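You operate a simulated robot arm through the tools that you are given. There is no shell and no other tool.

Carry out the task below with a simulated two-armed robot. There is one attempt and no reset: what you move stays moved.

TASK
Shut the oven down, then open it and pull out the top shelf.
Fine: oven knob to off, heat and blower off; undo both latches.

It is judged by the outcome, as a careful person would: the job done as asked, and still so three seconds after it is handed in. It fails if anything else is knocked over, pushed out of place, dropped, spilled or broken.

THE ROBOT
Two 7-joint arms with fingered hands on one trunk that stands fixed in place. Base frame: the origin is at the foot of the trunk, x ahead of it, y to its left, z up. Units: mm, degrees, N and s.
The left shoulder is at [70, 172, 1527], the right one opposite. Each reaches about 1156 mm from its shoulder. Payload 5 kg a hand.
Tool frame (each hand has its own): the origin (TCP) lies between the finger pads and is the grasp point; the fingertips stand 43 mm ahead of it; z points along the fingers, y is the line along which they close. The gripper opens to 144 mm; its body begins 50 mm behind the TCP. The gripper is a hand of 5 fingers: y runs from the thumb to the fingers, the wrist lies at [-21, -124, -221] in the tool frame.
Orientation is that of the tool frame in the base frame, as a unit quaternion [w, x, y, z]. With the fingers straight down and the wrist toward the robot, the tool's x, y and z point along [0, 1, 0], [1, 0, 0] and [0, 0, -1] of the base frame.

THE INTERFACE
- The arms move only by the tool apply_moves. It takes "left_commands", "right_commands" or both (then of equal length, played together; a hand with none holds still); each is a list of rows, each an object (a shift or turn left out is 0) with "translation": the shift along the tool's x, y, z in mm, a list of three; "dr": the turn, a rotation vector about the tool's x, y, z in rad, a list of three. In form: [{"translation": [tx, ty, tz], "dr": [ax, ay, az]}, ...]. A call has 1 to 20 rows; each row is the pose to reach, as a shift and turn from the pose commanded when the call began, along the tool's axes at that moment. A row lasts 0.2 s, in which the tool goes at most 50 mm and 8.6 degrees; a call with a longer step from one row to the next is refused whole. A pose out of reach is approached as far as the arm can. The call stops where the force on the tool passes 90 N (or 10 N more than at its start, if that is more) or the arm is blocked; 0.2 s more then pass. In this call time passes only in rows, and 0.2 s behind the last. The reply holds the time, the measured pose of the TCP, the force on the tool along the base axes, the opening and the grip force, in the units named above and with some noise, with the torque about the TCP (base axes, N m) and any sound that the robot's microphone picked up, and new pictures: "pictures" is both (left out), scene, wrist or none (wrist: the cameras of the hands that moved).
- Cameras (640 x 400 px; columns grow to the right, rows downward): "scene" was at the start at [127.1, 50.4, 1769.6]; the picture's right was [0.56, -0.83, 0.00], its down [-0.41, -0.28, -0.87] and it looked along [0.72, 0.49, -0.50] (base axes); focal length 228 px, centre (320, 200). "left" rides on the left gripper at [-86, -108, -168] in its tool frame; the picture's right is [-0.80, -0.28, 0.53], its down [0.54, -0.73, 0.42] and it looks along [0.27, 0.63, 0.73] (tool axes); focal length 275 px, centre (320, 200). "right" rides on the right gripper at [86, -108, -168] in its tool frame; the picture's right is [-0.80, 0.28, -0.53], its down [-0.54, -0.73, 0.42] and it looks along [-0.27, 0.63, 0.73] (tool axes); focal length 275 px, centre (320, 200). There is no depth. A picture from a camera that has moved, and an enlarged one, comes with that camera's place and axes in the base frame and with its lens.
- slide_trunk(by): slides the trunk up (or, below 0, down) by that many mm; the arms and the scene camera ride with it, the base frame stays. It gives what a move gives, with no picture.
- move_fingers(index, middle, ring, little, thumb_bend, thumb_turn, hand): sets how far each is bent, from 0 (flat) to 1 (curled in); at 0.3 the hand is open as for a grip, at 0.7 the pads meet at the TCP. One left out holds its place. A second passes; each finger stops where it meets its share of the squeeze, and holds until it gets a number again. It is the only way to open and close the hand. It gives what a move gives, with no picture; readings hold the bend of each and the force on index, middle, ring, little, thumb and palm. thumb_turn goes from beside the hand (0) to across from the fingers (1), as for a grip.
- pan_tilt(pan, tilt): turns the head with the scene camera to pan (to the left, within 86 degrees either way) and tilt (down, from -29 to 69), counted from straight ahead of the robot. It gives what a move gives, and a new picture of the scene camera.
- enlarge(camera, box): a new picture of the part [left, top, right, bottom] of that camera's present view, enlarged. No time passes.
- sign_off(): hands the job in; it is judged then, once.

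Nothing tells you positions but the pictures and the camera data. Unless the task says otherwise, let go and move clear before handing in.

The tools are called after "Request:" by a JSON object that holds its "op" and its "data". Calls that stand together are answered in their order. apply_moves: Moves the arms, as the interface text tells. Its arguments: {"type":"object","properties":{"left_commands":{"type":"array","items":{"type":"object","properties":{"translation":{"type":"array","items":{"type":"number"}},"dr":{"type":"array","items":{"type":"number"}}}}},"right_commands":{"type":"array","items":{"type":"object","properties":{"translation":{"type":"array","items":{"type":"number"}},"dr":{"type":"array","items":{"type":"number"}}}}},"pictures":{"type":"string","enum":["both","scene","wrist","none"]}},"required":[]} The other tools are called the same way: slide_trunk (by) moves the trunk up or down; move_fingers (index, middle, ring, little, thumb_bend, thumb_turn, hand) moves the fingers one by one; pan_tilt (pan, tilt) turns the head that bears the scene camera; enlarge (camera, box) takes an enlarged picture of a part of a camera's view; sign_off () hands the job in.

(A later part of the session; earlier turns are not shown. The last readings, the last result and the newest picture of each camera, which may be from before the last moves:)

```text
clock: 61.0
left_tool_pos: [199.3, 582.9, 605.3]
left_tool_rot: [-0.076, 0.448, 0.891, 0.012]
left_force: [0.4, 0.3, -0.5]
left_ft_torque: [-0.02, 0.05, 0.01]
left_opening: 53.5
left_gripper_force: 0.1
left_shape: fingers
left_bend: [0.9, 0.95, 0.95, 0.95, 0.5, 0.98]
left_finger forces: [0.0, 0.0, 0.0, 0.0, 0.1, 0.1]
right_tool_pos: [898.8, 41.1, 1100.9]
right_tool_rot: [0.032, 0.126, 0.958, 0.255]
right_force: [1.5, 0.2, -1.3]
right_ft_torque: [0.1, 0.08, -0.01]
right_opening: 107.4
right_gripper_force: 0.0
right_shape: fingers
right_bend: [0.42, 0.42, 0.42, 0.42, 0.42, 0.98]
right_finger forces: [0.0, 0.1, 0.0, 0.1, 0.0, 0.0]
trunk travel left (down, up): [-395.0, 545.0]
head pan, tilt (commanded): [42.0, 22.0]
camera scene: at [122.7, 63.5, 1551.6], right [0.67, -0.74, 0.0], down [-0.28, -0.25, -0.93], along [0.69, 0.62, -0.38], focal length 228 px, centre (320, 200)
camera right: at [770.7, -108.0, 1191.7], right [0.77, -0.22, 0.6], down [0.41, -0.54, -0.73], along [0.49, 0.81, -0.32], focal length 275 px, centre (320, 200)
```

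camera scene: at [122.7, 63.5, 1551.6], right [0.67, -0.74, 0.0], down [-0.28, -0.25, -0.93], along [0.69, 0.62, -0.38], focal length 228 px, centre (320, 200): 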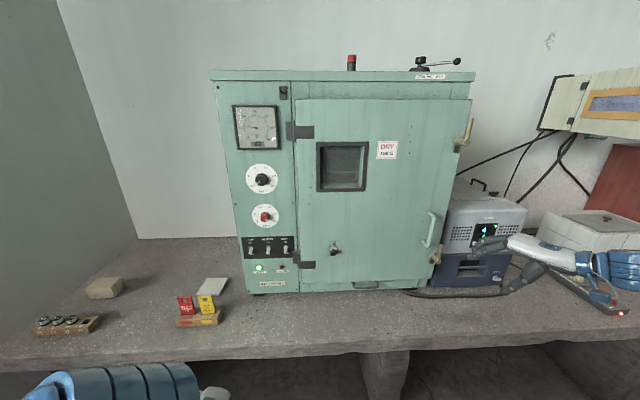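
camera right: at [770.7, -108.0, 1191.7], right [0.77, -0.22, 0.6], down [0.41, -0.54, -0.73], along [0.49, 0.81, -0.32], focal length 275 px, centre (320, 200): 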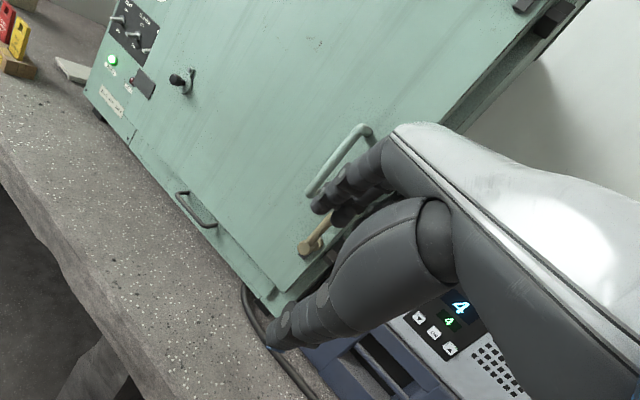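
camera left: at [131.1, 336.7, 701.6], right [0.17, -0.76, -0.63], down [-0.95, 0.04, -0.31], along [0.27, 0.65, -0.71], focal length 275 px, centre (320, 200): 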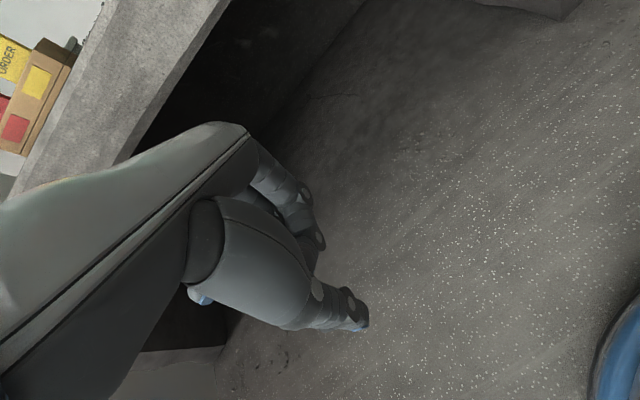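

Request:
{"op": "move_fingers", "data": {"hand": "right", "index": 0.05, "middle": 0.95, "ring": 0.95, "little": 0.95, "thumb_bend": 0.3}}

Request:
{"op": "enlarge", "data": {"camera": "right", "box": [220, 60, 460, 280]}}

Request:
{"op": "enlarge", "data": {"camera": "scene", "box": [400, 190, 540, 290]}}

```text
clock: 62.0
left_tool_pos: [198.4, 582.4, 606.7]
left_tool_rot: [-0.075, 0.447, 0.891, 0.013]
left_force: [-0.1, -0.2, -1.0]
left_ft_torque: [0.01, 0.03, -0.01]
left_opening: 53.3
left_gripper_force: 0.0
left_shape: fingers
left_bend: [0.9, 0.95, 0.95, 0.95, 0.5, 0.98]
left_finger forces: [0.0, 0.0, 0.0, 0.1, 0.2, 0.0]
right_tool_pos: [898.3, 41.5, 1102.1]
right_tool_rot: [0.033, 0.126, 0.958, 0.256]
right_force: [-0.1, -0.9, 0.0]
right_ft_torque: [-0.04, -0.02, 0.01]
right_opening: 199.2
right_gripper_force: 0.0
right_shape: fingers
right_bend: [0.05, 0.95, 0.95, 0.95, 0.3, 0.98]
right_finger forces: [0.1, 0.0, 0.1, 0.0, 0.0, 0.0]
trunk travel left (down, up): [-395.0, 545.0]
head pan, tilt (commanded): [42.0, 22.0]
```

```text
1.82 times, centred on (340, 170) of right
camera zoom: at [769.1, -108.1, 1192.4], right [0.77, -0.22, 0.6], down [0.42, -0.54, -0.73], along [0.49, 0.81, -0.32], focal length 500 px, centre (284, 254)
```

zoom: 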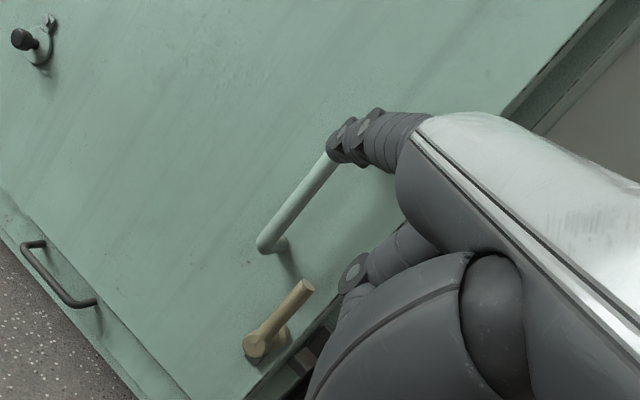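

```text
4.00 times, centred on (470, 240) of scene
camera zoom: at [120.8, 62.0, 1552.0], right [0.67, -0.74, 0.0], down [-0.28, -0.25, -0.93], along [0.69, 0.62, -0.38], focal length 914 px, centre (-280, 40)
```

zoom: 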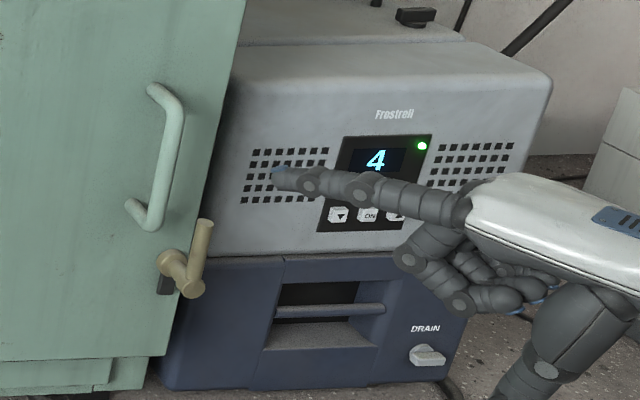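

The handle bar is near (964, 254), standing ~45 mm off the door. I move the fingertip to just right of the bar, then check before sliding it in behind.

Request:
{"op": "apply_moves", "data": {"right_commands": [{"translation": [-19, 6, 23.5]}, {"translation": [-37.5, 11.3, 46.9]}, {"translation": [-37.5, 37, 61.9]}], "pictures": "none"}}

Request:
{"op": "enlarge", "data": {"camera": "right", "box": [240, 60, 440, 240]}}

Request:
{"op": "enlarge", "data": {"camera": "scene", "box": [400, 190, 540, 290]}}

```text
clock: 62.8
left_tool_pos: [199.6, 582.7, 607.1]
left_tool_rot: [-0.074, 0.447, 0.891, 0.013]
left_force: [1.0, 0.5, 0.2]
left_ft_torque: [-0.06, -0.01, 0.01]
left_opening: 53.3
left_gripper_force: 0.1
left_shape: fingers
left_bend: [0.9, 0.95, 0.95, 0.95, 0.5, 0.98]
left_finger forces: [0.0, 0.0, 0.1, 0.0, 0.0, 0.0]
right_tool_pos: [949.8, 95.0, 1066.6]
right_tool_rot: [0.033, 0.125, 0.958, 0.257]
right_force: [-0.3, -0.7, -0.2]
right_ft_torque: [-0.01, 0.0, 0.02]
right_opening: 199.2
right_gripper_force: 0.1
right_shape: fingers
right_bend: [0.05, 0.95, 0.95, 0.95, 0.3, 0.98]
right_finger forces: [0.0, 0.1, 0.0, 0.1, 0.0, 0.0]
trunk travel left (down, up): [-395.0, 545.0]
head pan, tilt (commanded): [42.0, 22.0]
```

```text
2.22 times, centred on (340, 150) of right
camera zoom: at [821.4, -55.3, 1157.2], right [0.76, -0.22, 0.6], down [0.42, -0.54, -0.73], along [0.49, 0.81, -0.32], focal length 612 px, centre (276, 311)
```

zoom: 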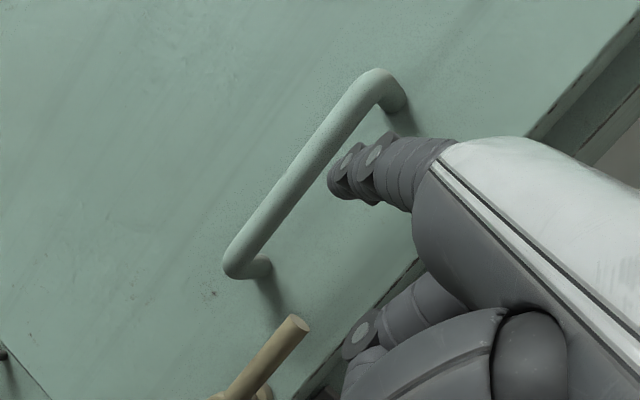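

```text
4.00 times, centred on (470, 240) of scene
camera zoom: at [120.3, 63.7, 1551.9], right [0.67, -0.74, 0.0], down [-0.28, -0.25, -0.93], along [0.69, 0.62, -0.38], focal length 914 px, centre (-280, 40)
```

zoom: 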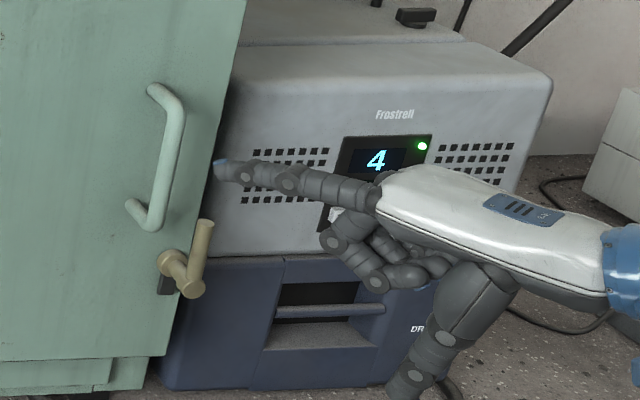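

The fingertip is in line to pass behind the bar. I nudge it 6 mm toward the door and slide it in 60 mm.

Request:
{"op": "apply_moves", "data": {"right_commands": [{"translation": [-6, 0, 0]}, {"translation": [-6, 13, 7.5]}, {"translation": [-6, 26, 15]}, {"translation": [-6, 39, 22.5]}, {"translation": [-6, 50, 29]}], "pictures": "none"}}

Request:
{"op": "enlarge", "data": {"camera": "right", "box": [240, 60, 440, 240]}}

Request:
{"op": "enlarge", "data": {"camera": "scene", "box": [400, 190, 540, 290]}}

```text
clock: 64.0
left_tool_pos: [199.6, 582.6, 606.9]
left_tool_rot: [-0.075, 0.447, 0.891, 0.013]
left_force: [-0.2, -0.1, -0.4]
left_ft_torque: [-0.01, 0.04, -0.02]
left_opening: 53.3
left_gripper_force: 0.0
left_shape: fingers
left_bend: [0.9, 0.95, 0.95, 0.95, 0.5, 0.98]
left_finger forces: [0.1, 0.0, 0.0, 0.0, 0.1, 0.1]
right_tool_pos: [971.8, 148.2, 1066.8]
right_tool_rot: [0.032, 0.125, 0.958, 0.257]
right_force: [0.7, 0.4, -0.8]
right_ft_torque: [0.0, 0.04, 0.0]
right_opening: 199.1
right_gripper_force: 0.3
right_shape: fingers
right_bend: [0.05, 0.95, 0.95, 0.95, 0.3, 0.98]
right_finger forces: [0.2, 0.0, 0.0, 0.1, 0.0, 0.1]
trunk travel left (down, up): [-395.0, 545.0]
head pan, tilt (commanded): [42.0, 22.0]
```

```text
2.22 times, centred on (340, 150) of right
camera zoom: at [843.6, -2.4, 1156.9], right [0.77, -0.22, 0.6], down [0.42, -0.54, -0.73], along [0.49, 0.81, -0.32], focal length 612 px, centre (276, 311)
```

zoom: 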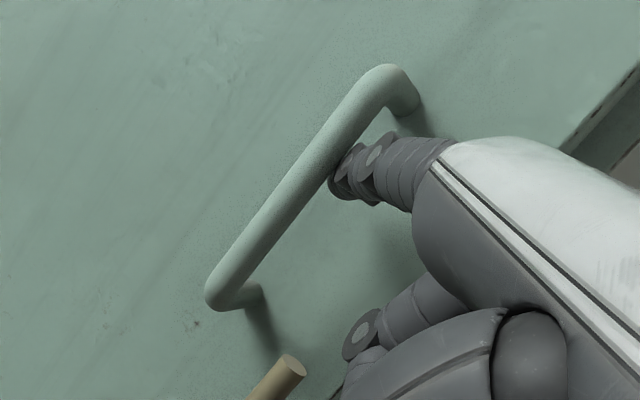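

```text
4.00 times, centred on (470, 240) of scene
camera zoom: at [121.1, 62.5, 1551.9], right [0.67, -0.74, 0.0], down [-0.28, -0.25, -0.93], along [0.69, 0.62, -0.38], focal length 914 px, centre (-280, 40)
```

zoom: 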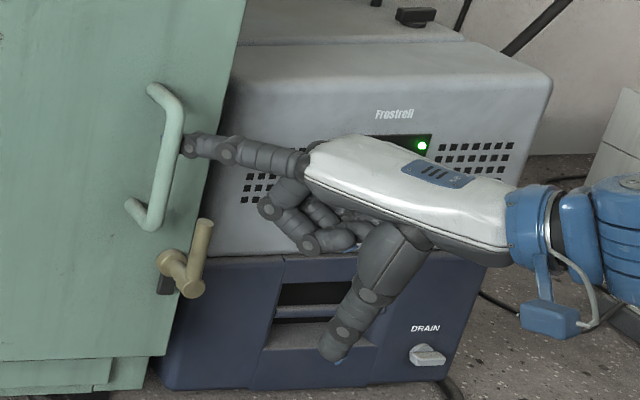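

The tip is just behind the bar. I slide it in another 18 mm, watching for contact with the door.

Request:
{"op": "apply_moves", "data": {"right_commands": [{"translation": [0, 7, 4]}, {"translation": [0, 12, 7]}, {"translation": [0, 15.6, 9]}], "pictures": "none"}}

Request:
{"op": "enlarge", "data": {"camera": "right", "box": [240, 60, 440, 240]}}

Request:
{"op": "enlarge", "data": {"camera": "scene", "box": [410, 200, 470, 250]}}

```text
clock: 64.8
left_tool_pos: [198.6, 583.2, 606.0]
left_tool_rot: [-0.074, 0.447, 0.891, 0.013]
left_force: [0.2, -0.6, -0.6]
left_ft_torque: [-0.02, 0.01, 0.0]
left_opening: 53.6
left_gripper_force: 0.1
left_shape: fingers
left_bend: [0.9, 0.95, 0.95, 0.95, 0.5, 0.98]
left_finger forces: [0.1, 0.0, 0.0, 0.0, 0.0, 0.0]
right_tool_pos: [977.7, 164.9, 1065.9]
right_tool_rot: [0.033, 0.126, 0.958, 0.257]
right_force: [0.7, -1.0, 0.4]
right_ft_torque: [0.09, 0.08, -0.1]
right_opening: 199.1
right_gripper_force: 1.0
right_shape: fingers
right_bend: [0.05, 0.95, 0.95, 0.95, 0.3, 0.98]
right_finger forces: [1.4, 0.0, 0.0, 0.0, 0.0, 0.1]
trunk travel left (down, up): [-395.0, 545.0]
head pan, tilt (commanded): [42.0, 22.0]
```

```text
2.22 times, centred on (340, 150) of right
camera zoom: at [848.0, 14.3, 1156.4], right [0.77, -0.23, 0.6], down [0.42, -0.54, -0.73], along [0.49, 0.81, -0.32], focal length 612 px, centre (276, 311)
```

zoom: 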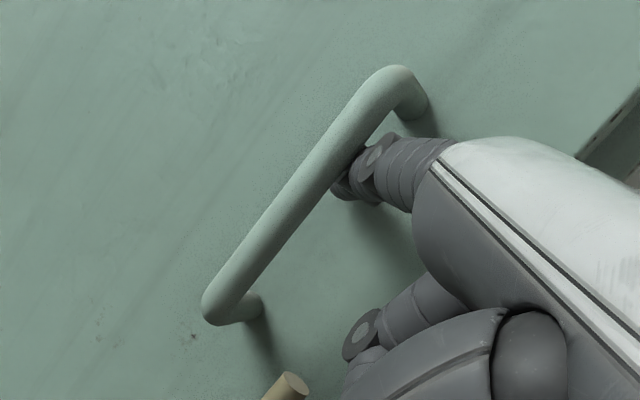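

```text
8.00 times, centred on (440, 225) of scene
camera zoom: at [121.0, 61.8, 1552.0], right [0.67, -0.74, 0.0], down [-0.28, -0.25, -0.93], along [0.69, 0.62, -0.38], focal length 1827 px, centre (-640, 0)
```

zoom: 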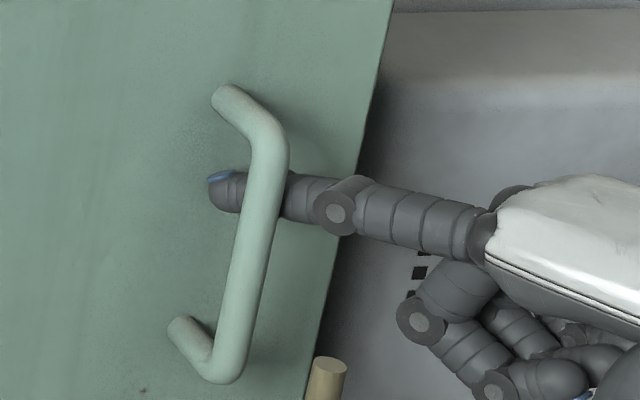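

The index finger is hooked behind the handle bar. I pull the door gently along its arc for the first ~10°.

Request:
{"op": "apply_moves", "data": {"right_commands": [{"translation": [6, 0, 0]}, {"translation": [21, -14.6, -8.5]}, {"translation": [36, -29.2, -16.9]}, {"translation": [52, -43, -24.7]}, {"translation": [69, -55.9, -32.3]}], "pictures": "both"}}

Request:
{"op": "enlarge", "data": {"camera": "scene", "box": [380, 160, 500, 280]}}

```text
clock: 66.0
left_tool_pos: [199.4, 580.3, 608.6]
left_tool_rot: [-0.075, 0.447, 0.891, 0.014]
left_force: [0.2, -0.1, -0.1]
left_ft_torque: [-0.01, 0.0, 0.01]
left_opening: 53.4
left_gripper_force: 0.1
left_shape: fingers
left_bend: [0.9, 0.95, 0.95, 0.95, 0.5, 0.98]
left_finger forces: [0.0, 0.1, 0.0, 0.0, 0.0, 0.1]
right_tool_pos: [891.9, 118.6, 1067.4]
right_tool_rot: [0.032, 0.125, 0.957, 0.259]
right_force: [3.8, -11.8, 0.2]
right_ft_torque: [0.91, 0.31, -0.4]
right_opening: 197.6
right_gripper_force: 8.8
right_shape: fingers
right_bend: [0.06, 0.95, 0.95, 0.95, 0.3, 0.98]
right_finger forces: [17.0, 0.1, 0.0, 0.1, 0.0, 0.0]
trunk travel left (down, up): [-395.0, 545.0]
head pan, tilt (commanded): [42.0, 22.0]
camera scene: at [119.8, 57.5, 1552.2], right [0.67, -0.74, 0.0], down [-0.28, -0.25, -0.93], along [0.69, 0.62, -0.37], focal length 228 px, centre (320, 200)
camera right: at [762.9, -32.3, 1156.8], right [0.76, -0.23, 0.6], down [0.42, -0.54, -0.73], along [0.49, 0.81, -0.32], focal length 275 px, centre (320, 200)
```

scene: 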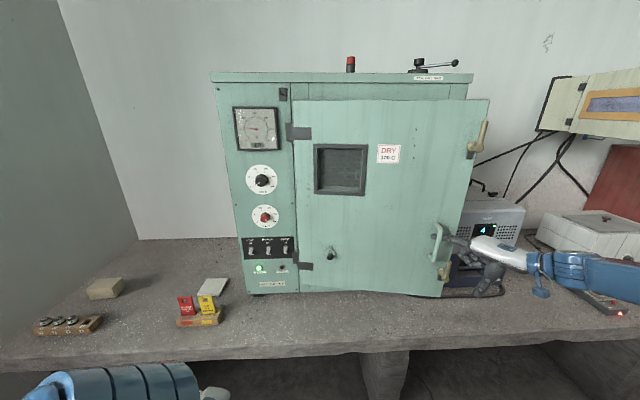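
right: 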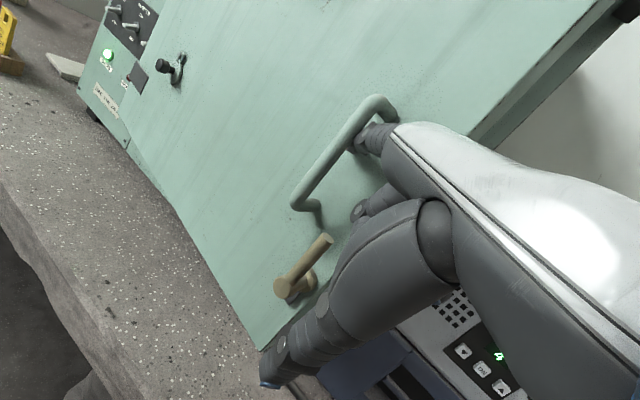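

```text
3.33 times, centred on (440, 220) of scene
camera zoom: at [119.8, 57.5, 1552.2], right [0.67, -0.74, 0.0], down [-0.28, -0.25, -0.93], along [0.69, 0.62, -0.37], focal length 761 px, centre (-80, 133)
```

zoom: 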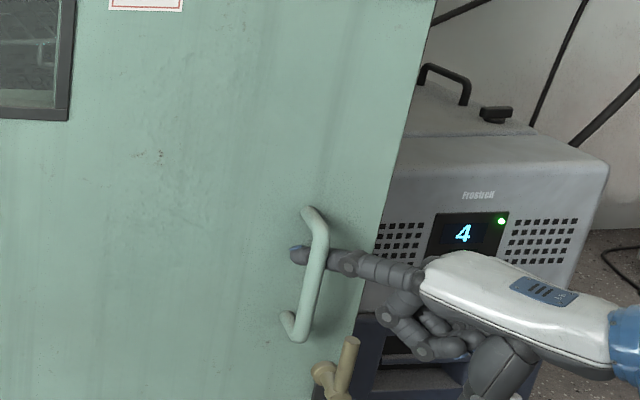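

The door is opening (~10°). I continue along the arc with a slight relief of the fingertip.

Request:
{"op": "apply_moves", "data": {"right_commands": [{"translation": [17, -16, -9]}, {"translation": [35.1, -31.1, -17.9]}, {"translation": [53.5, -42.5, -24.5]}, {"translation": [72.7, -52.7, -30.4]}, {"translation": [92.3, -62.5, -36]}, {"translation": [112.3, -71.3, -41.1]}], "pictures": "both"}}

Request:
{"op": "enlarge", "data": {"camera": "scene", "box": [380, 160, 520, 300]}}

```text
clock: 67.4
left_tool_pos: [197.9, 583.1, 607.7]
left_tool_rot: [-0.075, 0.446, 0.891, 0.014]
left_force: [0.1, -0.2, -0.6]
left_ft_torque: [0.02, -0.01, -0.01]
left_opening: 53.4
left_gripper_force: 0.0
left_shape: fingers
left_bend: [0.9, 0.95, 0.95, 0.95, 0.5, 0.98]
left_finger forces: [0.0, 0.0, 0.0, 0.0, 0.1, 0.1]
right_tool_pos: [759.6, 68.5, 1066.6]
right_tool_rot: [0.033, 0.125, 0.958, 0.258]
right_force: [-6.0, -1.9, -0.2]
right_ft_torque: [0.18, -0.32, 0.47]
right_opening: 199.1
right_gripper_force: 2.9
right_shape: fingers
right_bend: [0.05, 0.95, 0.95, 0.95, 0.3, 0.98]
right_finger forces: [5.3, 0.0, 0.1, 0.0, 0.0, 0.0]
trunk travel left (down, up): [-395.0, 545.0]
head pan, tilt (commanded): [42.0, 22.0]
camera scene: at [119.8, 60.7, 1552.1], right [0.67, -0.74, 0.0], down [-0.28, -0.25, -0.93], along [0.69, 0.62, -0.37], focal length 228 px, centre (320, 200)
camera right: at [632.2, -82.0, 1156.7], right [0.77, -0.22, 0.6], down [0.42, -0.54, -0.73], along [0.49, 0.81, -0.32], focal length 275 px, centre (320, 200)
```

scene: 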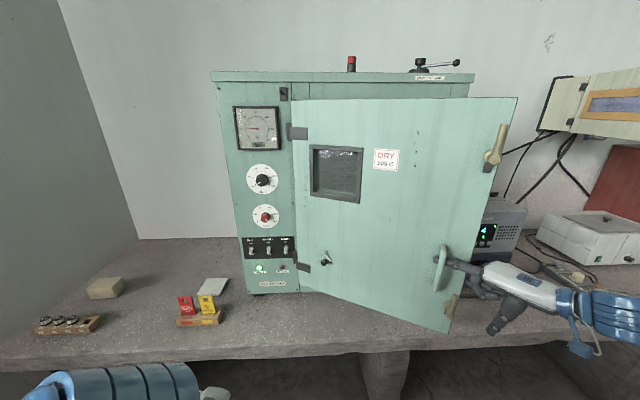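
right: 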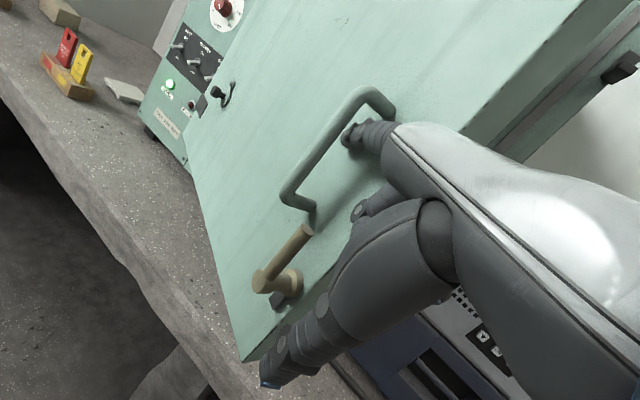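

```text
2.86 times, centred on (450, 230) of scene
camera zoom: at [119.8, 60.7, 1552.1], right [0.67, -0.74, 0.0], down [-0.28, -0.25, -0.93], along [0.69, 0.62, -0.37], focal length 652 px, centre (-51, 114)
```

zoom: 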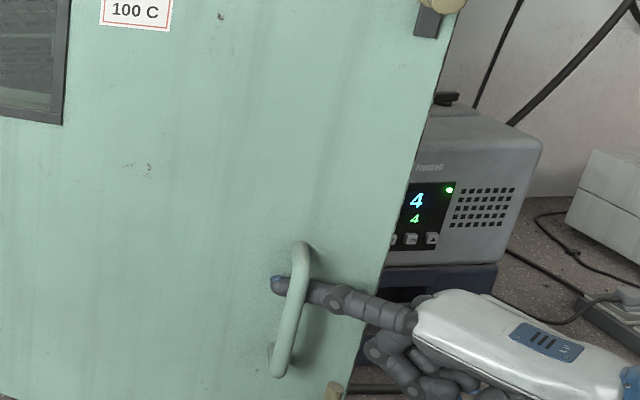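

Request:
{"op": "apply_moves", "data": {"right_commands": [{"translation": [20.5, -8, -4.6]}, {"translation": [41.2, -15.5, -9]}, {"translation": [62.5, -22, -12.6]}, {"translation": [83.9, -27.7, -16]}, {"translation": [105.8, -32.6, -18.7]}, {"translation": [127.8, -36.8, -21.3]}, {"translation": [150, -40, -23]}, {"translation": [172.2, -42.6, -24.6]}], "pictures": "both"}}

```text
clock: 69.2
left_tool_pos: [198.5, 582.3, 607.7]
left_tool_rot: [-0.075, 0.447, 0.891, 0.014]
left_force: [-0.3, -0.2, -0.1]
left_ft_torque: [-0.01, -0.01, -0.03]
left_opening: 53.4
left_gripper_force: 0.0
left_shape: fingers
left_bend: [0.9, 0.95, 0.95, 0.95, 0.5, 0.98]
left_finger forces: [0.1, 0.0, 0.0, 0.0, 0.1, 0.0]
right_tool_pos: [582.4, 66.3, 1068.8]
right_tool_rot: [0.033, 0.126, 0.958, 0.257]
right_force: [0.4, 0.0, 0.4]
right_ft_torque: [0.02, 0.03, 0.0]
right_opening: 199.2
right_gripper_force: 0.3
right_shape: fingers
right_bend: [0.05, 0.95, 0.95, 0.95, 0.3, 0.98]
right_finger forces: [0.1, 0.0, 0.0, 0.1, 0.1, 0.0]
trunk travel left (down, up): [-395.0, 545.0]
head pan, tilt (commanded): [42.0, 22.0]
camera scene: at [119.3, 61.1, 1552.1], right [0.67, -0.74, 0.0], down [-0.28, -0.25, -0.93], along [0.69, 0.62, -0.37], focal length 228 px, centre (320, 200)
camera right: at [454.4, -84.7, 1158.0], right [0.76, -0.23, 0.6], down [0.42, -0.54, -0.73], along [0.49, 0.81, -0.32], focal length 275 px, centre (320, 200)
```

scene: 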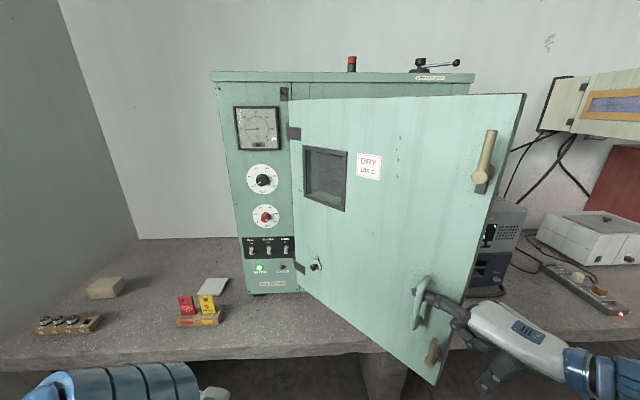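
right: 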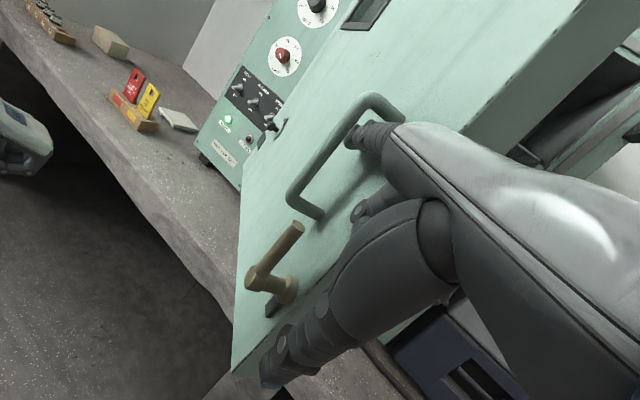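

Door is at ~45°. I pull a few degrees more, then withdraw the finger from the handle.

Request:
{"op": "apply_moves", "data": {"right_commands": [{"translation": [22.4, -1.4, -0.8]}, {"translation": [44.9, -2.3, -1.4]}], "pictures": "none"}}

Request:
{"op": "enlarge", "data": {"camera": "scene", "box": [380, 230, 560, 400]}}

```text
clock: 69.8
left_tool_pos: [197.6, 583.7, 606.6]
left_tool_rot: [-0.074, 0.447, 0.891, 0.014]
left_force: [-0.6, -0.3, -1.3]
left_ft_torque: [-0.03, -0.01, -0.01]
left_opening: 53.7
left_gripper_force: 0.0
left_shape: fingers
left_bend: [0.9, 0.95, 0.95, 0.95, 0.5, 0.98]
left_finger forces: [0.1, 0.0, 0.1, 0.1, 0.0, 0.0]
right_tool_pos: [538.3, 75.4, 1067.8]
right_tool_rot: [0.032, 0.125, 0.958, 0.256]
right_force: [1.0, -3.9, -2.0]
right_ft_torque: [0.16, 0.27, -0.37]
right_opening: 198.9
right_gripper_force: 4.9
right_shape: fingers
right_bend: [0.05, 0.95, 0.95, 0.95, 0.3, 0.98]
right_finger forces: [5.2, 4.5, 0.1, 0.0, 0.1, 0.0]
trunk travel left (down, up): [-395.0, 545.0]
head pan, tilt (commanded): [42.0, 22.0]
```

```text
2.35 times, centred on (470, 315) of scene
camera zoom: at [118.8, 61.6, 1552.1], right [0.67, -0.74, 0.0], down [-0.28, -0.25, -0.93], along [0.69, 0.62, -0.37], focal length 537 px, centre (-33, -71)
```

zoom: 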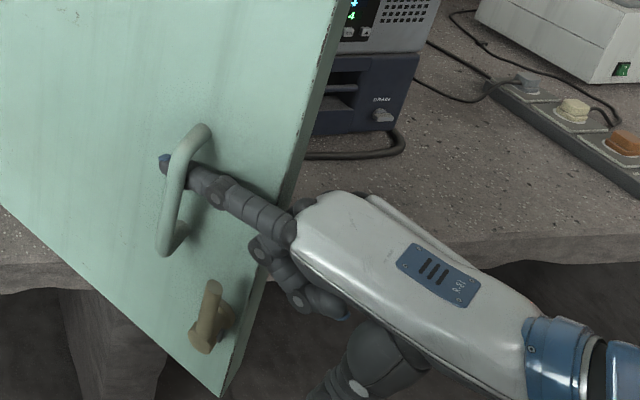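

The door is about 50° open. I withdraw the finger from the handle and bring the hand round the free edge to the inner side.

Request:
{"op": "apply_moves", "data": {"right_commands": [{"translation": [0, -17, -10]}, {"translation": [0, -43, -25]}, {"translation": [0, -69, -40]}], "pictures": "both"}}

```text
clock: 70.6
left_tool_pos: [197.7, 582.5, 608.2]
left_tool_rot: [-0.075, 0.447, 0.891, 0.013]
left_force: [0.4, 0.0, 0.9]
left_ft_torque: [0.01, -0.02, -0.01]
left_opening: 53.1
left_gripper_force: 0.0
left_shape: fingers
left_bend: [0.9, 0.95, 0.95, 0.95, 0.5, 0.98]
left_finger forces: [0.0, 0.1, 0.0, 0.0, 0.0, 0.0]
right_tool_pos: [519.4, -2.3, 1065.6]
right_tool_rot: [0.033, 0.124, 0.958, 0.258]
right_force: [0.1, -0.5, -1.0]
right_ft_torque: [0.03, -0.03, -0.02]
right_opening: 199.5
right_gripper_force: 0.0
right_shape: fingers
right_bend: [0.05, 0.95, 0.95, 0.95, 0.3, 0.98]
right_finger forces: [0.1, 0.0, 0.1, 0.0, 0.1, 0.0]
trunk travel left (down, up): [-395.0, 545.0]
head pan, tilt (commanded): [42.0, 22.0]
camera scene: at [120.0, 60.4, 1552.1], right [0.67, -0.74, 0.0], down [-0.28, -0.25, -0.93], along [0.69, 0.62, -0.37], focal length 228 px, centre (320, 200)
camera right: at [390.4, -152.6, 1155.9], right [0.77, -0.22, 0.6], down [0.42, -0.54, -0.73], along [0.49, 0.81, -0.32], focal length 275 px, centre (320, 200)
```

scene: 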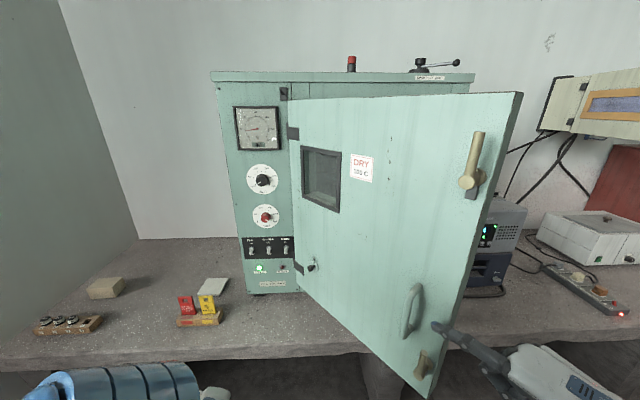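
right: 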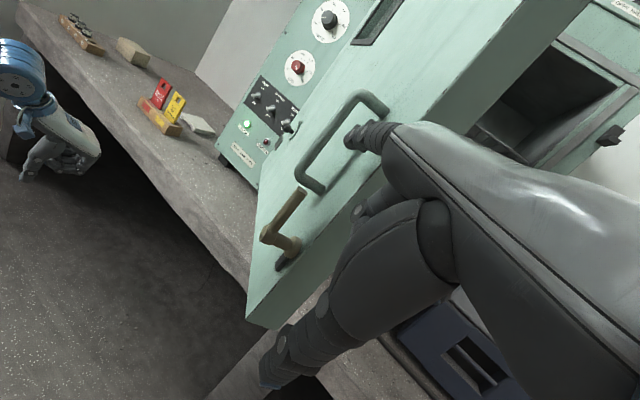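

Request:
{"op": "apply_moves", "data": {"right_commands": [{"translation": [-9, -30, -17]}, {"translation": [-19, -60, -35]}, {"translation": [-28, -90.3, -52.2]}, {"translation": [-67, -81, -47]}, {"translation": [-106, -72, -41.8]}, {"translation": [-143.9, -63.4, -36.6]}, {"translation": [-150, -29, -16.7]}, {"translation": [-157, 5.4, 3.1]}, {"translation": [-163.7, 39.8, 23]}], "pictures": "both"}}

```text
clock: 72.6
left_tool_pos: [199.4, 582.7, 606.7]
left_tool_rot: [-0.076, 0.447, 0.891, 0.012]
left_force: [1.3, 1.2, 0.0]
left_ft_torque: [0.01, 0.01, -0.02]
left_opening: 53.4
left_gripper_force: 0.0
left_shape: fingers
left_bend: [0.9, 0.95, 0.95, 0.95, 0.5, 0.98]
left_finger forces: [0.0, 0.1, 0.0, 0.0, 0.0, 0.0]
right_tool_pos: [690.7, -0.1, 1064.0]
right_tool_rot: [0.031, 0.126, 0.958, 0.257]
right_force: [0.7, 0.0, -0.8]
right_ft_torque: [-0.02, 0.02, 0.01]
right_opening: 199.7
right_gripper_force: 0.1
right_shape: fingers
right_bend: [0.05, 0.95, 0.95, 0.95, 0.3, 0.98]
right_finger forces: [0.0, 0.0, 0.0, 0.0, 0.0, 0.0]
trunk travel left (down, up): [-395.0, 545.0]
head pan, tilt (commanded): [42.0, 22.0]
camera scene: at [122.4, 63.3, 1551.7], right [0.67, -0.74, 0.0], down [-0.28, -0.25, -0.93], along [0.69, 0.62, -0.38], focal length 228 px, centre (320, 200)
camera right: at [563.0, -149.8, 1154.5], right [0.77, -0.23, 0.6], down [0.42, -0.54, -0.73], along [0.49, 0.81, -0.32], focal length 275 px, centre (320, 200)
```

scene: 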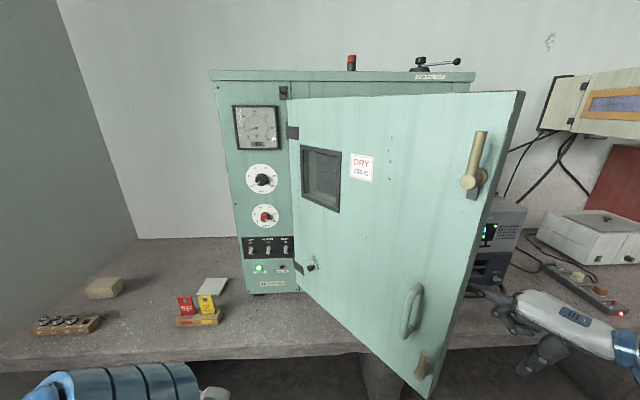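
right: 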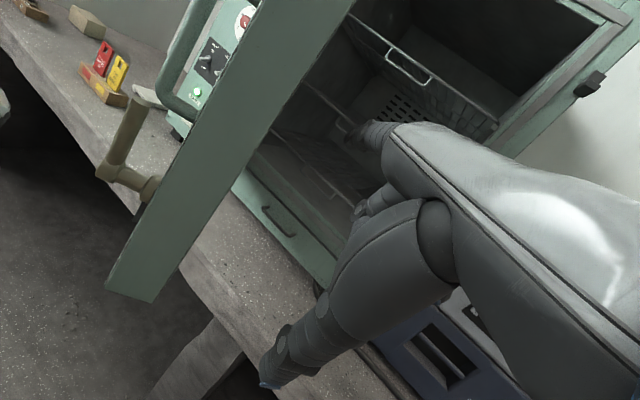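

The hand is round the free edge and I can see into the chamber. I zoom in to study the shelves.

Request:
{"op": "enlarge", "data": {"camera": "right", "box": [220, 0, 620, 240]}}

Request:
{"op": "enlarge", "data": {"camera": "scene", "box": [400, 80, 560, 400]}}

```text
1.60 times, centred on (420, 120) of right
camera zoom: at [563.0, -149.8, 1154.5], right [0.77, -0.23, 0.6], down [0.42, -0.54, -0.73], along [0.49, 0.81, -0.32], focal length 440 px, centre (160, 328)
```

zoom: 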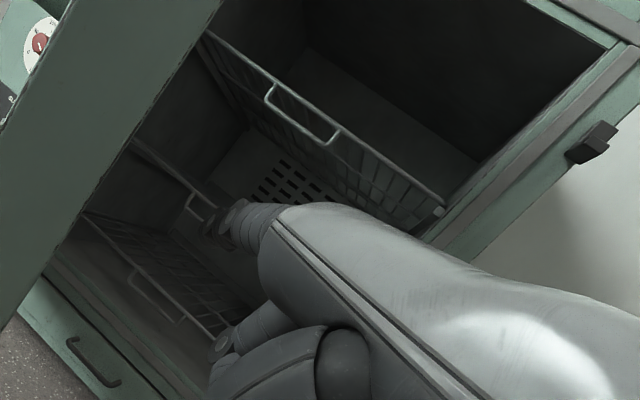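

```text
1.25 times, centred on (480, 240) of scene
camera zoom: at [122.4, 63.3, 1551.7], right [0.67, -0.74, 0.0], down [-0.28, -0.25, -0.93], along [0.69, 0.62, -0.38], focal length 286 px, centre (120, 150)
```

zoom: 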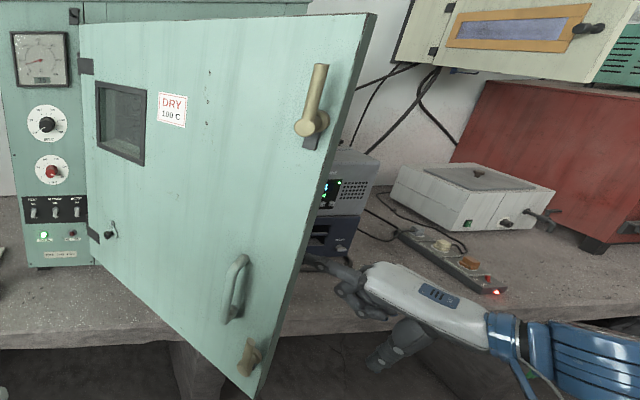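

I can see the top shelf with its wire pull near (889, 462, z≈1290). Next I move the hand in behind the door, ready to push it wide open.

Request:
{"op": "apply_moves", "data": {"right_commands": [{"translation": [12, 38.8, 22.4]}, {"translation": [24, 77.6, 44.8]}, {"translation": [36, 116.5, 67.2]}, {"translation": [48, 155.3, 89.6]}, {"translation": [60, 194, 112]}], "pictures": "both"}}

```text
clock: 73.8
left_tool_pos: [198.8, 583.6, 606.6]
left_tool_rot: [-0.075, 0.447, 0.891, 0.012]
left_force: [0.7, 0.8, -0.9]
left_ft_torque: [-0.03, 0.01, 0.03]
left_opening: 53.2
left_gripper_force: 0.0
left_shape: fingers
left_bend: [0.9, 0.95, 0.95, 0.95, 0.5, 0.98]
left_finger forces: [0.1, 0.0, 0.0, 0.0, 0.0, 0.0]
right_tool_pos: [690.0, 235.2, 1066.5]
right_tool_rot: [0.033, 0.126, 0.958, 0.255]
right_force: [-0.1, 1.1, -1.4]
right_ft_torque: [-0.01, 0.05, 0.01]
right_opening: 199.4
right_gripper_force: 0.1
right_shape: fingers
right_bend: [0.05, 0.95, 0.95, 0.95, 0.3, 0.98]
right_finger forces: [0.1, 0.0, 0.0, 0.0, 0.0, 0.0]
trunk travel left (down, up): [-395.0, 545.0]
head pan, tilt (commanded): [42.0, 22.0]
camera scene: at [121.1, 63.9, 1551.8], right [0.67, -0.74, 0.0], down [-0.28, -0.25, -0.93], along [0.69, 0.62, -0.38], focal length 228 px, centre (320, 200)
camera right: at [560.9, 85.7, 1157.4], right [0.77, -0.22, 0.6], down [0.42, -0.54, -0.73], along [0.49, 0.81, -0.32], focal length 275 px, centre (320, 200)
```

scene: 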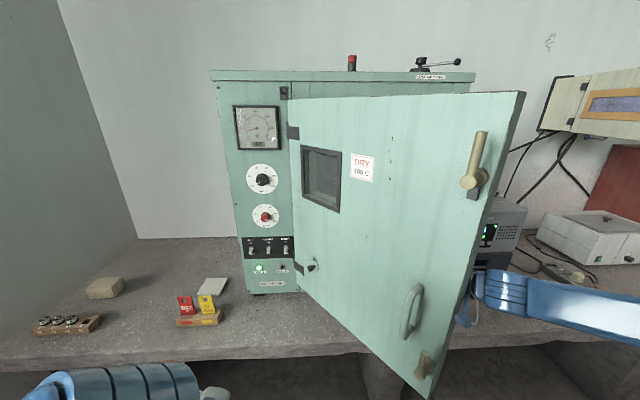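
right: 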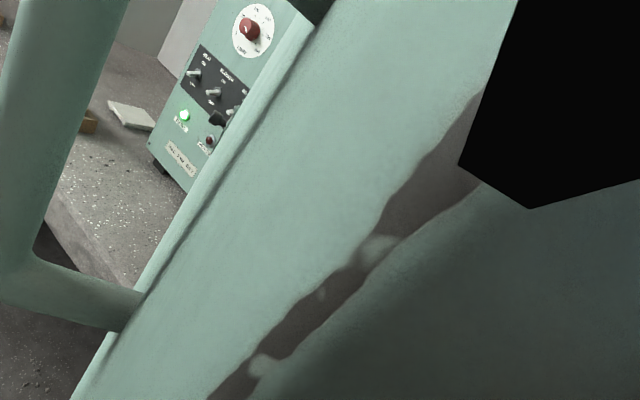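

Hand is in position behind the door with no load. I sweep the door open along its arc to about 70°, turning the hand with it.

Request:
{"op": "apply_moves", "data": {"right_commands": [{"translation": [20.5, 0.4, 0.3], "dr": [0, -0.0218, 0.0378]}, {"translation": [41, 0.9, 0.5], "dr": [0, -0.0436, 0.0756]}, {"translation": [61.6, 1.3, 0.8], "dr": [0, -0.0655, 0.1133]}, {"translation": [82.1, 1.8, 1.1], "dr": [0, -0.0873, 0.1511]}, {"translation": [99.2, 5.2, 3], "dr": [0, -0.1091, 0.1889]}, {"translation": [116.3, 8.5, 5], "dr": [0, -0.1309, 0.2267]}, {"translation": [133.4, 11.9, 6.9], "dr": [0, -0.1527, 0.2645]}, {"translation": [150.5, 15.2, 8.8], "dr": [0, -0.1745, 0.3023]}], "pictures": "both"}}

```text
clock: 74.8
left_tool_pos: [195.5, 579.6, 613.5]
left_tool_rot: [-0.076, 0.445, 0.892, 0.019]
left_force: [1.1, -0.1, -0.3]
left_ft_torque: [-0.02, 0.01, -0.03]
left_opening: 53.2
left_gripper_force: 0.0
left_shape: fingers
left_bend: [0.9, 0.95, 0.95, 0.95, 0.5, 0.98]
left_finger forces: [0.1, 0.1, 0.1, 0.0, 0.0, 0.0]
right_tool_pos: [618.3, 239.0, 1067.6]
right_tool_rot: [0.055, 0.201, 0.944, 0.256]
right_force: [-24.6, -106.2, 2.9]
right_ft_torque: [9.41, -1.97, 5.45]
right_opening: 199.6
right_gripper_force: 0.5
right_shape: fingers
right_bend: [0.05, 0.95, 0.95, 0.95, 0.3, 0.98]
right_finger forces: [0.0, 0.0, 0.1, 0.0, 1.3, 0.0]
trunk travel left (down, up): [-395.0, 545.0]
head pan, tilt (commanded): [42.0, 22.0]
stopped in row 4 (right hand): the force on the tool passed its limit at 98 N (the readings are from after the stop); the commanded pose is now the measured one
camera scene: at [114.8, 44.6, 1553.1], right [0.67, -0.75, -0.01], down [-0.28, -0.24, -0.93], along [0.69, 0.62, -0.37], focal length 228 px, centre (320, 200)
camera right: at [466.5, 111.2, 1157.0], right [0.72, -0.35, 0.6], down [0.33, -0.6, -0.73], along [0.62, 0.72, -0.31], focal length 275 px, centre (320, 200)
```

scene: 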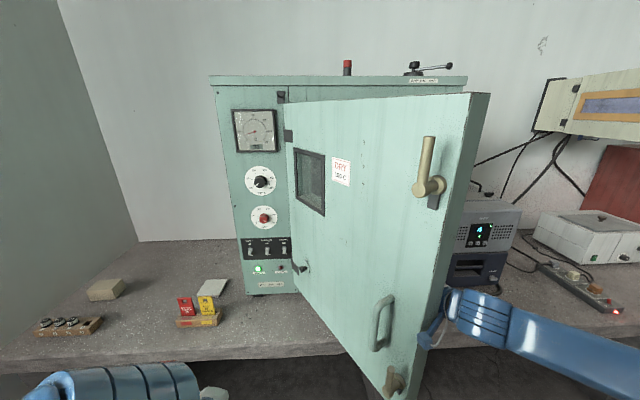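
right: 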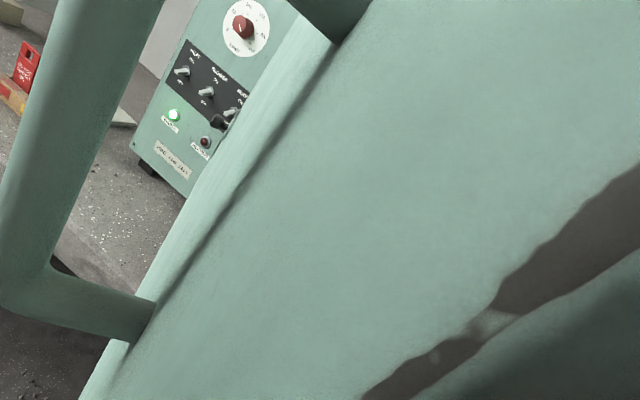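

The wrist's camera stalk caught on the door's free edge (force along the door, nothing moved out of place). I back the hand out along the door to relieve it.

Request:
{"op": "apply_moves", "data": {"right_commands": [{"translation": [0, -9, -5]}, {"translation": [-5, -26, -15]}, {"translation": [-15, -52, -30]}, {"translation": [-25, -87, -50]}, {"translation": [-35, -121, -70]}], "pictures": "both"}}

```text
clock: 76.0
left_tool_pos: [195.6, 583.9, 608.9]
left_tool_rot: [-0.076, 0.446, 0.892, 0.014]
left_force: [0.5, -0.5, 0.2]
left_ft_torque: [0.04, 0.01, -0.02]
left_opening: 53.2
left_gripper_force: 0.0
left_shape: fingers
left_bend: [0.9, 0.95, 0.95, 0.95, 0.5, 0.98]
left_finger forces: [0.0, 0.0, 0.0, 0.0, 0.1, 0.1]
right_tool_pos: [593.8, 109.1, 1068.8]
right_tool_rot: [0.053, 0.199, 0.945, 0.255]
right_force: [-1.1, -1.4, 0.2]
right_ft_torque: [0.0, -0.03, -0.06]
right_opening: 199.7
right_gripper_force: 0.0
right_shape: fingers
right_bend: [0.05, 0.95, 0.95, 0.95, 0.3, 0.98]
right_finger forces: [0.0, 0.0, 0.0, 0.1, 0.1, 0.1]
trunk travel left (down, up): [-395.0, 545.0]
head pan, tilt (commanded): [42.0, 22.0]
camera scene: at [119.6, 59.2, 1552.2], right [0.67, -0.74, 0.0], down [-0.28, -0.25, -0.93], along [0.69, 0.62, -0.37], focal length 228 px, centre (320, 200)
camera right: at [444.3, -20.1, 1158.2], right [0.72, -0.34, 0.6], down [0.33, -0.6, -0.73], along [0.61, 0.72, -0.32], focal length 275 px, centre (320, 200)
```

scene: 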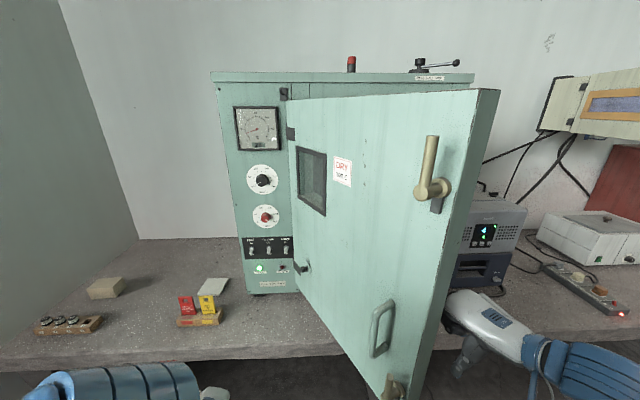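
right: 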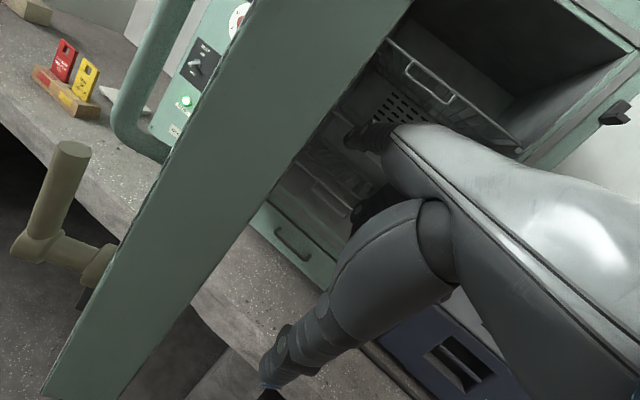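

The door stands at ~60° and the hand is free. I turn the hand to point left (yaw 90°) so that only the fingertip touches the door's inner face and the camera stalk stays well outside.

Request:
{"op": "apply_moves", "data": {"right_commands": [{"translation": [-1, 8, 4.7], "dr": [0, 0.0525, -0.091]}, {"translation": [-1.5, 16, 9.4], "dr": [0, 0.105, -0.182]}, {"translation": [-2, 24, 14], "dr": [0, 0.1575, -0.273]}, {"translation": [-3, 32.5, 18.8], "dr": [0, 0.21, -0.364]}], "pictures": "both"}}

```text
clock: 77.0
left_tool_pos: [197.0, 584.1, 607.0]
left_tool_rot: [-0.075, 0.446, 0.892, 0.013]
left_force: [0.0, 0.5, -0.3]
left_ft_torque: [-0.01, -0.02, 0.01]
left_opening: 53.5
left_gripper_force: 0.1
left_shape: fingers
left_bend: [0.9, 0.95, 0.95, 0.95, 0.5, 0.98]
left_finger forces: [0.1, 0.0, 0.0, 0.0, 0.0, 0.1]
right_tool_pos: [612.1, 145.4, 1065.0]
right_tool_rot: [-0.001, -0.002, 0.966, 0.258]
right_force: [1.0, -0.2, -0.1]
right_ft_torque: [0.0, 0.02, 0.02]
right_opening: 199.2
right_gripper_force: 0.1
right_shape: fingers
right_bend: [0.05, 0.95, 0.95, 0.95, 0.3, 0.98]
right_finger forces: [0.0, 0.0, 0.1, 0.0, 0.1, 0.0]
trunk travel left (down, up): [-395.0, 545.0]
head pan, tilt (commanded): [42.0, 22.0]
camera scene: at [119.6, 62.5, 1551.8], right [0.67, -0.74, 0.0], down [-0.28, -0.25, -0.93], along [0.69, 0.62, -0.37], focal length 228 px, centre (320, 200)
camera right: at [527.9, -33.7, 1156.3], right [0.8, -0.02, 0.6], down [0.54, -0.41, -0.73], along [0.26, 0.91, -0.32], focal length 275 px, centre (320, 200)
```

scene: 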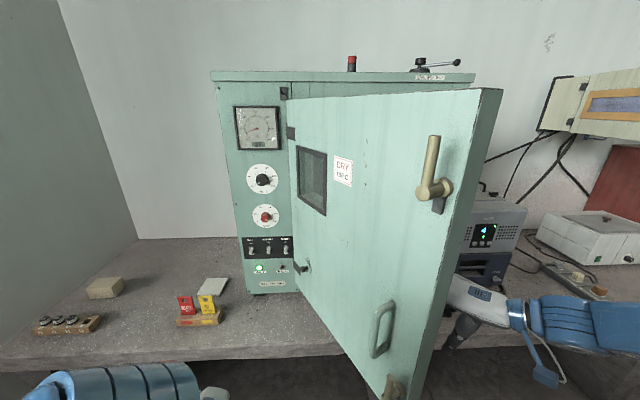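
right: 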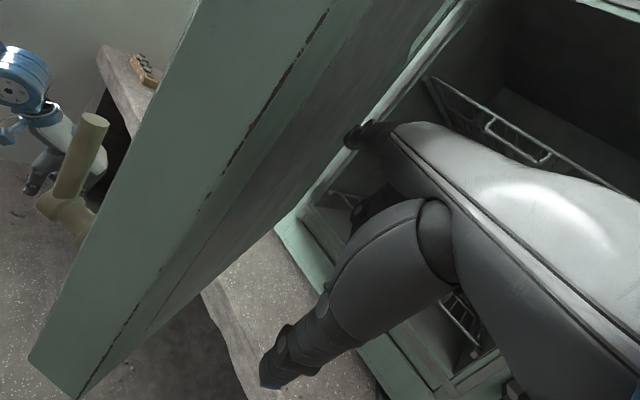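

Request:
{"op": "apply_moves", "data": {"right_commands": [{"translation": [11, 1.7, 1]}, {"translation": [22.2, 3.4, 2]}, {"translation": [35.2, 15.2, 8.8]}, {"translation": [48.2, 26.9, 15.6]}, {"translation": [59, 39.3, 22.7]}, {"translation": [70, 51.6, 29.8]}, {"translation": [79, 64.4, 37.2]}, {"translation": [87.7, 77.1, 44.5]}], "pictures": "both"}}

```text
clock: 78.8
left_tool_pos: [196.8, 584.6, 606.2]
left_tool_rot: [-0.076, 0.445, 0.892, 0.013]
left_force: [0.2, 0.2, 0.4]
left_ft_torque: [-0.01, 0.0, -0.03]
left_opening: 53.2
left_gripper_force: 0.0
left_shape: fingers
left_bend: [0.9, 0.95, 0.95, 0.95, 0.5, 0.98]
left_finger forces: [0.0, 0.0, 0.0, 0.0, 0.1, 0.0]
right_tool_pos: [523.7, 233.0, 1064.9]
right_tool_rot: [-0.003, -0.003, 0.966, 0.258]
right_force: [-0.7, 0.4, 0.5]
right_ft_torque: [-0.02, 0.01, -0.03]
right_opening: 199.4
right_gripper_force: 0.0
right_shape: fingers
right_bend: [0.05, 0.95, 0.95, 0.95, 0.3, 0.98]
right_finger forces: [0.0, 0.0, 0.0, 0.0, 0.0, 0.0]
trunk travel left (down, up): [-395.0, 545.0]
head pan, tilt (commanded): [42.0, 22.0]
camera scene: at [121.2, 62.0, 1551.9], right [0.67, -0.74, 0.0], down [-0.28, -0.25, -0.93], along [0.69, 0.62, -0.38], focal length 228 px, centre (320, 200)
camera right: at [439.8, 55.4, 1155.0], right [0.8, -0.02, 0.6], down [0.54, -0.42, -0.73], along [0.26, 0.91, -0.32], focal length 275 px, centre (320, 200)
```

scene: 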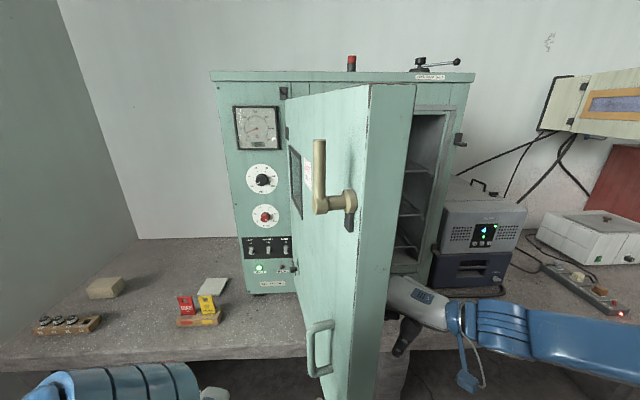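
right: 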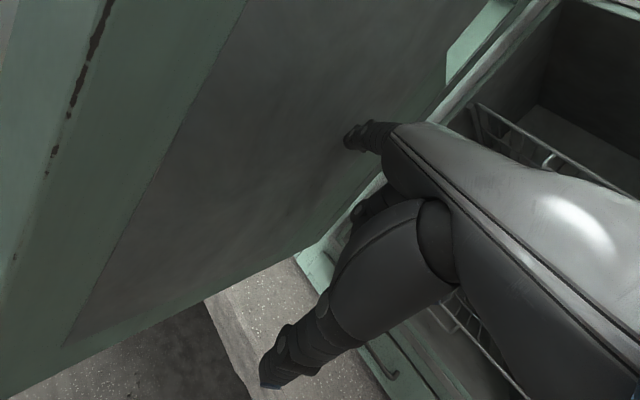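

The door swings well (~78°) and the interior is coming into view. I continue to just past 90°.

Request:
{"op": "apply_moves", "data": {"right_commands": [{"translation": [8.5, 11.2, 6.5]}, {"translation": [17, 22.3, 12.9]}, {"translation": [23.7, 33.8, 19.5]}, {"translation": [30.4, 45.3, 26.2]}, {"translation": [37.5, 55.4, 32]}, {"translation": [44.5, 65.4, 37.8]}, {"translation": [52.5, 77, 44.5]}], "pictures": "both"}}

```text
clock: 80.4
left_tool_pos: [196.1, 585.7, 606.0]
left_tool_rot: [-0.076, 0.446, 0.892, 0.013]
left_force: [-0.7, 1.3, -0.3]
left_ft_torque: [-0.01, 0.01, -0.02]
left_opening: 53.3
left_gripper_force: 0.0
left_shape: fingers
left_bend: [0.9, 0.95, 0.95, 0.95, 0.5, 0.98]
left_finger forces: [0.0, 0.1, 0.0, 0.1, 0.1, 0.0]
right_tool_pos: [471.6, 322.4, 1065.2]
right_tool_rot: [-0.002, -0.003, 0.966, 0.257]
right_force: [-0.6, 0.7, -0.5]
right_ft_torque: [-0.05, -0.03, 0.01]
right_opening: 199.4
right_gripper_force: 0.1
right_shape: fingers
right_bend: [0.05, 0.95, 0.95, 0.95, 0.3, 0.98]
right_finger forces: [0.0, 0.0, 0.0, 0.0, 0.0, 0.0]
trunk travel left (down, up): [-395.0, 545.0]
head pan, tilt (commanded): [42.0, 22.0]
camera scene: at [120.6, 62.9, 1551.9], right [0.67, -0.74, 0.0], down [-0.28, -0.25, -0.93], along [0.69, 0.62, -0.38], focal length 228 px, centre (320, 200)
camera right: at [387.1, 144.5, 1155.9], right [0.8, -0.01, 0.6], down [0.54, -0.41, -0.73], along [0.26, 0.91, -0.32], focal length 275 px, centre (320, 200)
```

scene: 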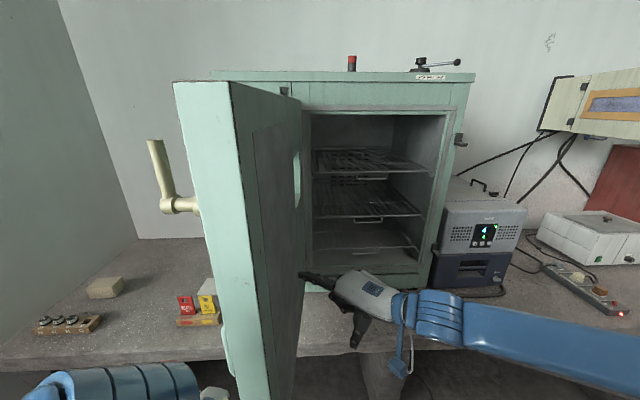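
right: 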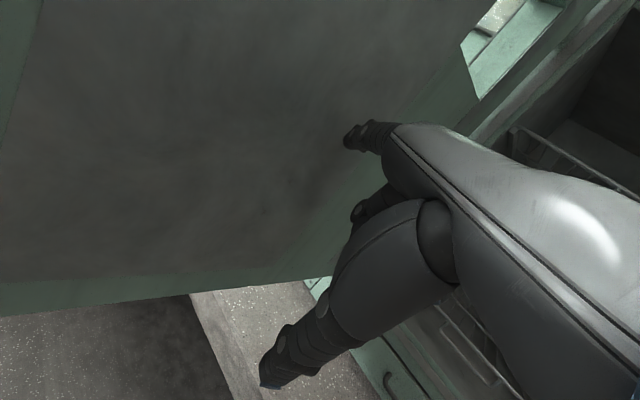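

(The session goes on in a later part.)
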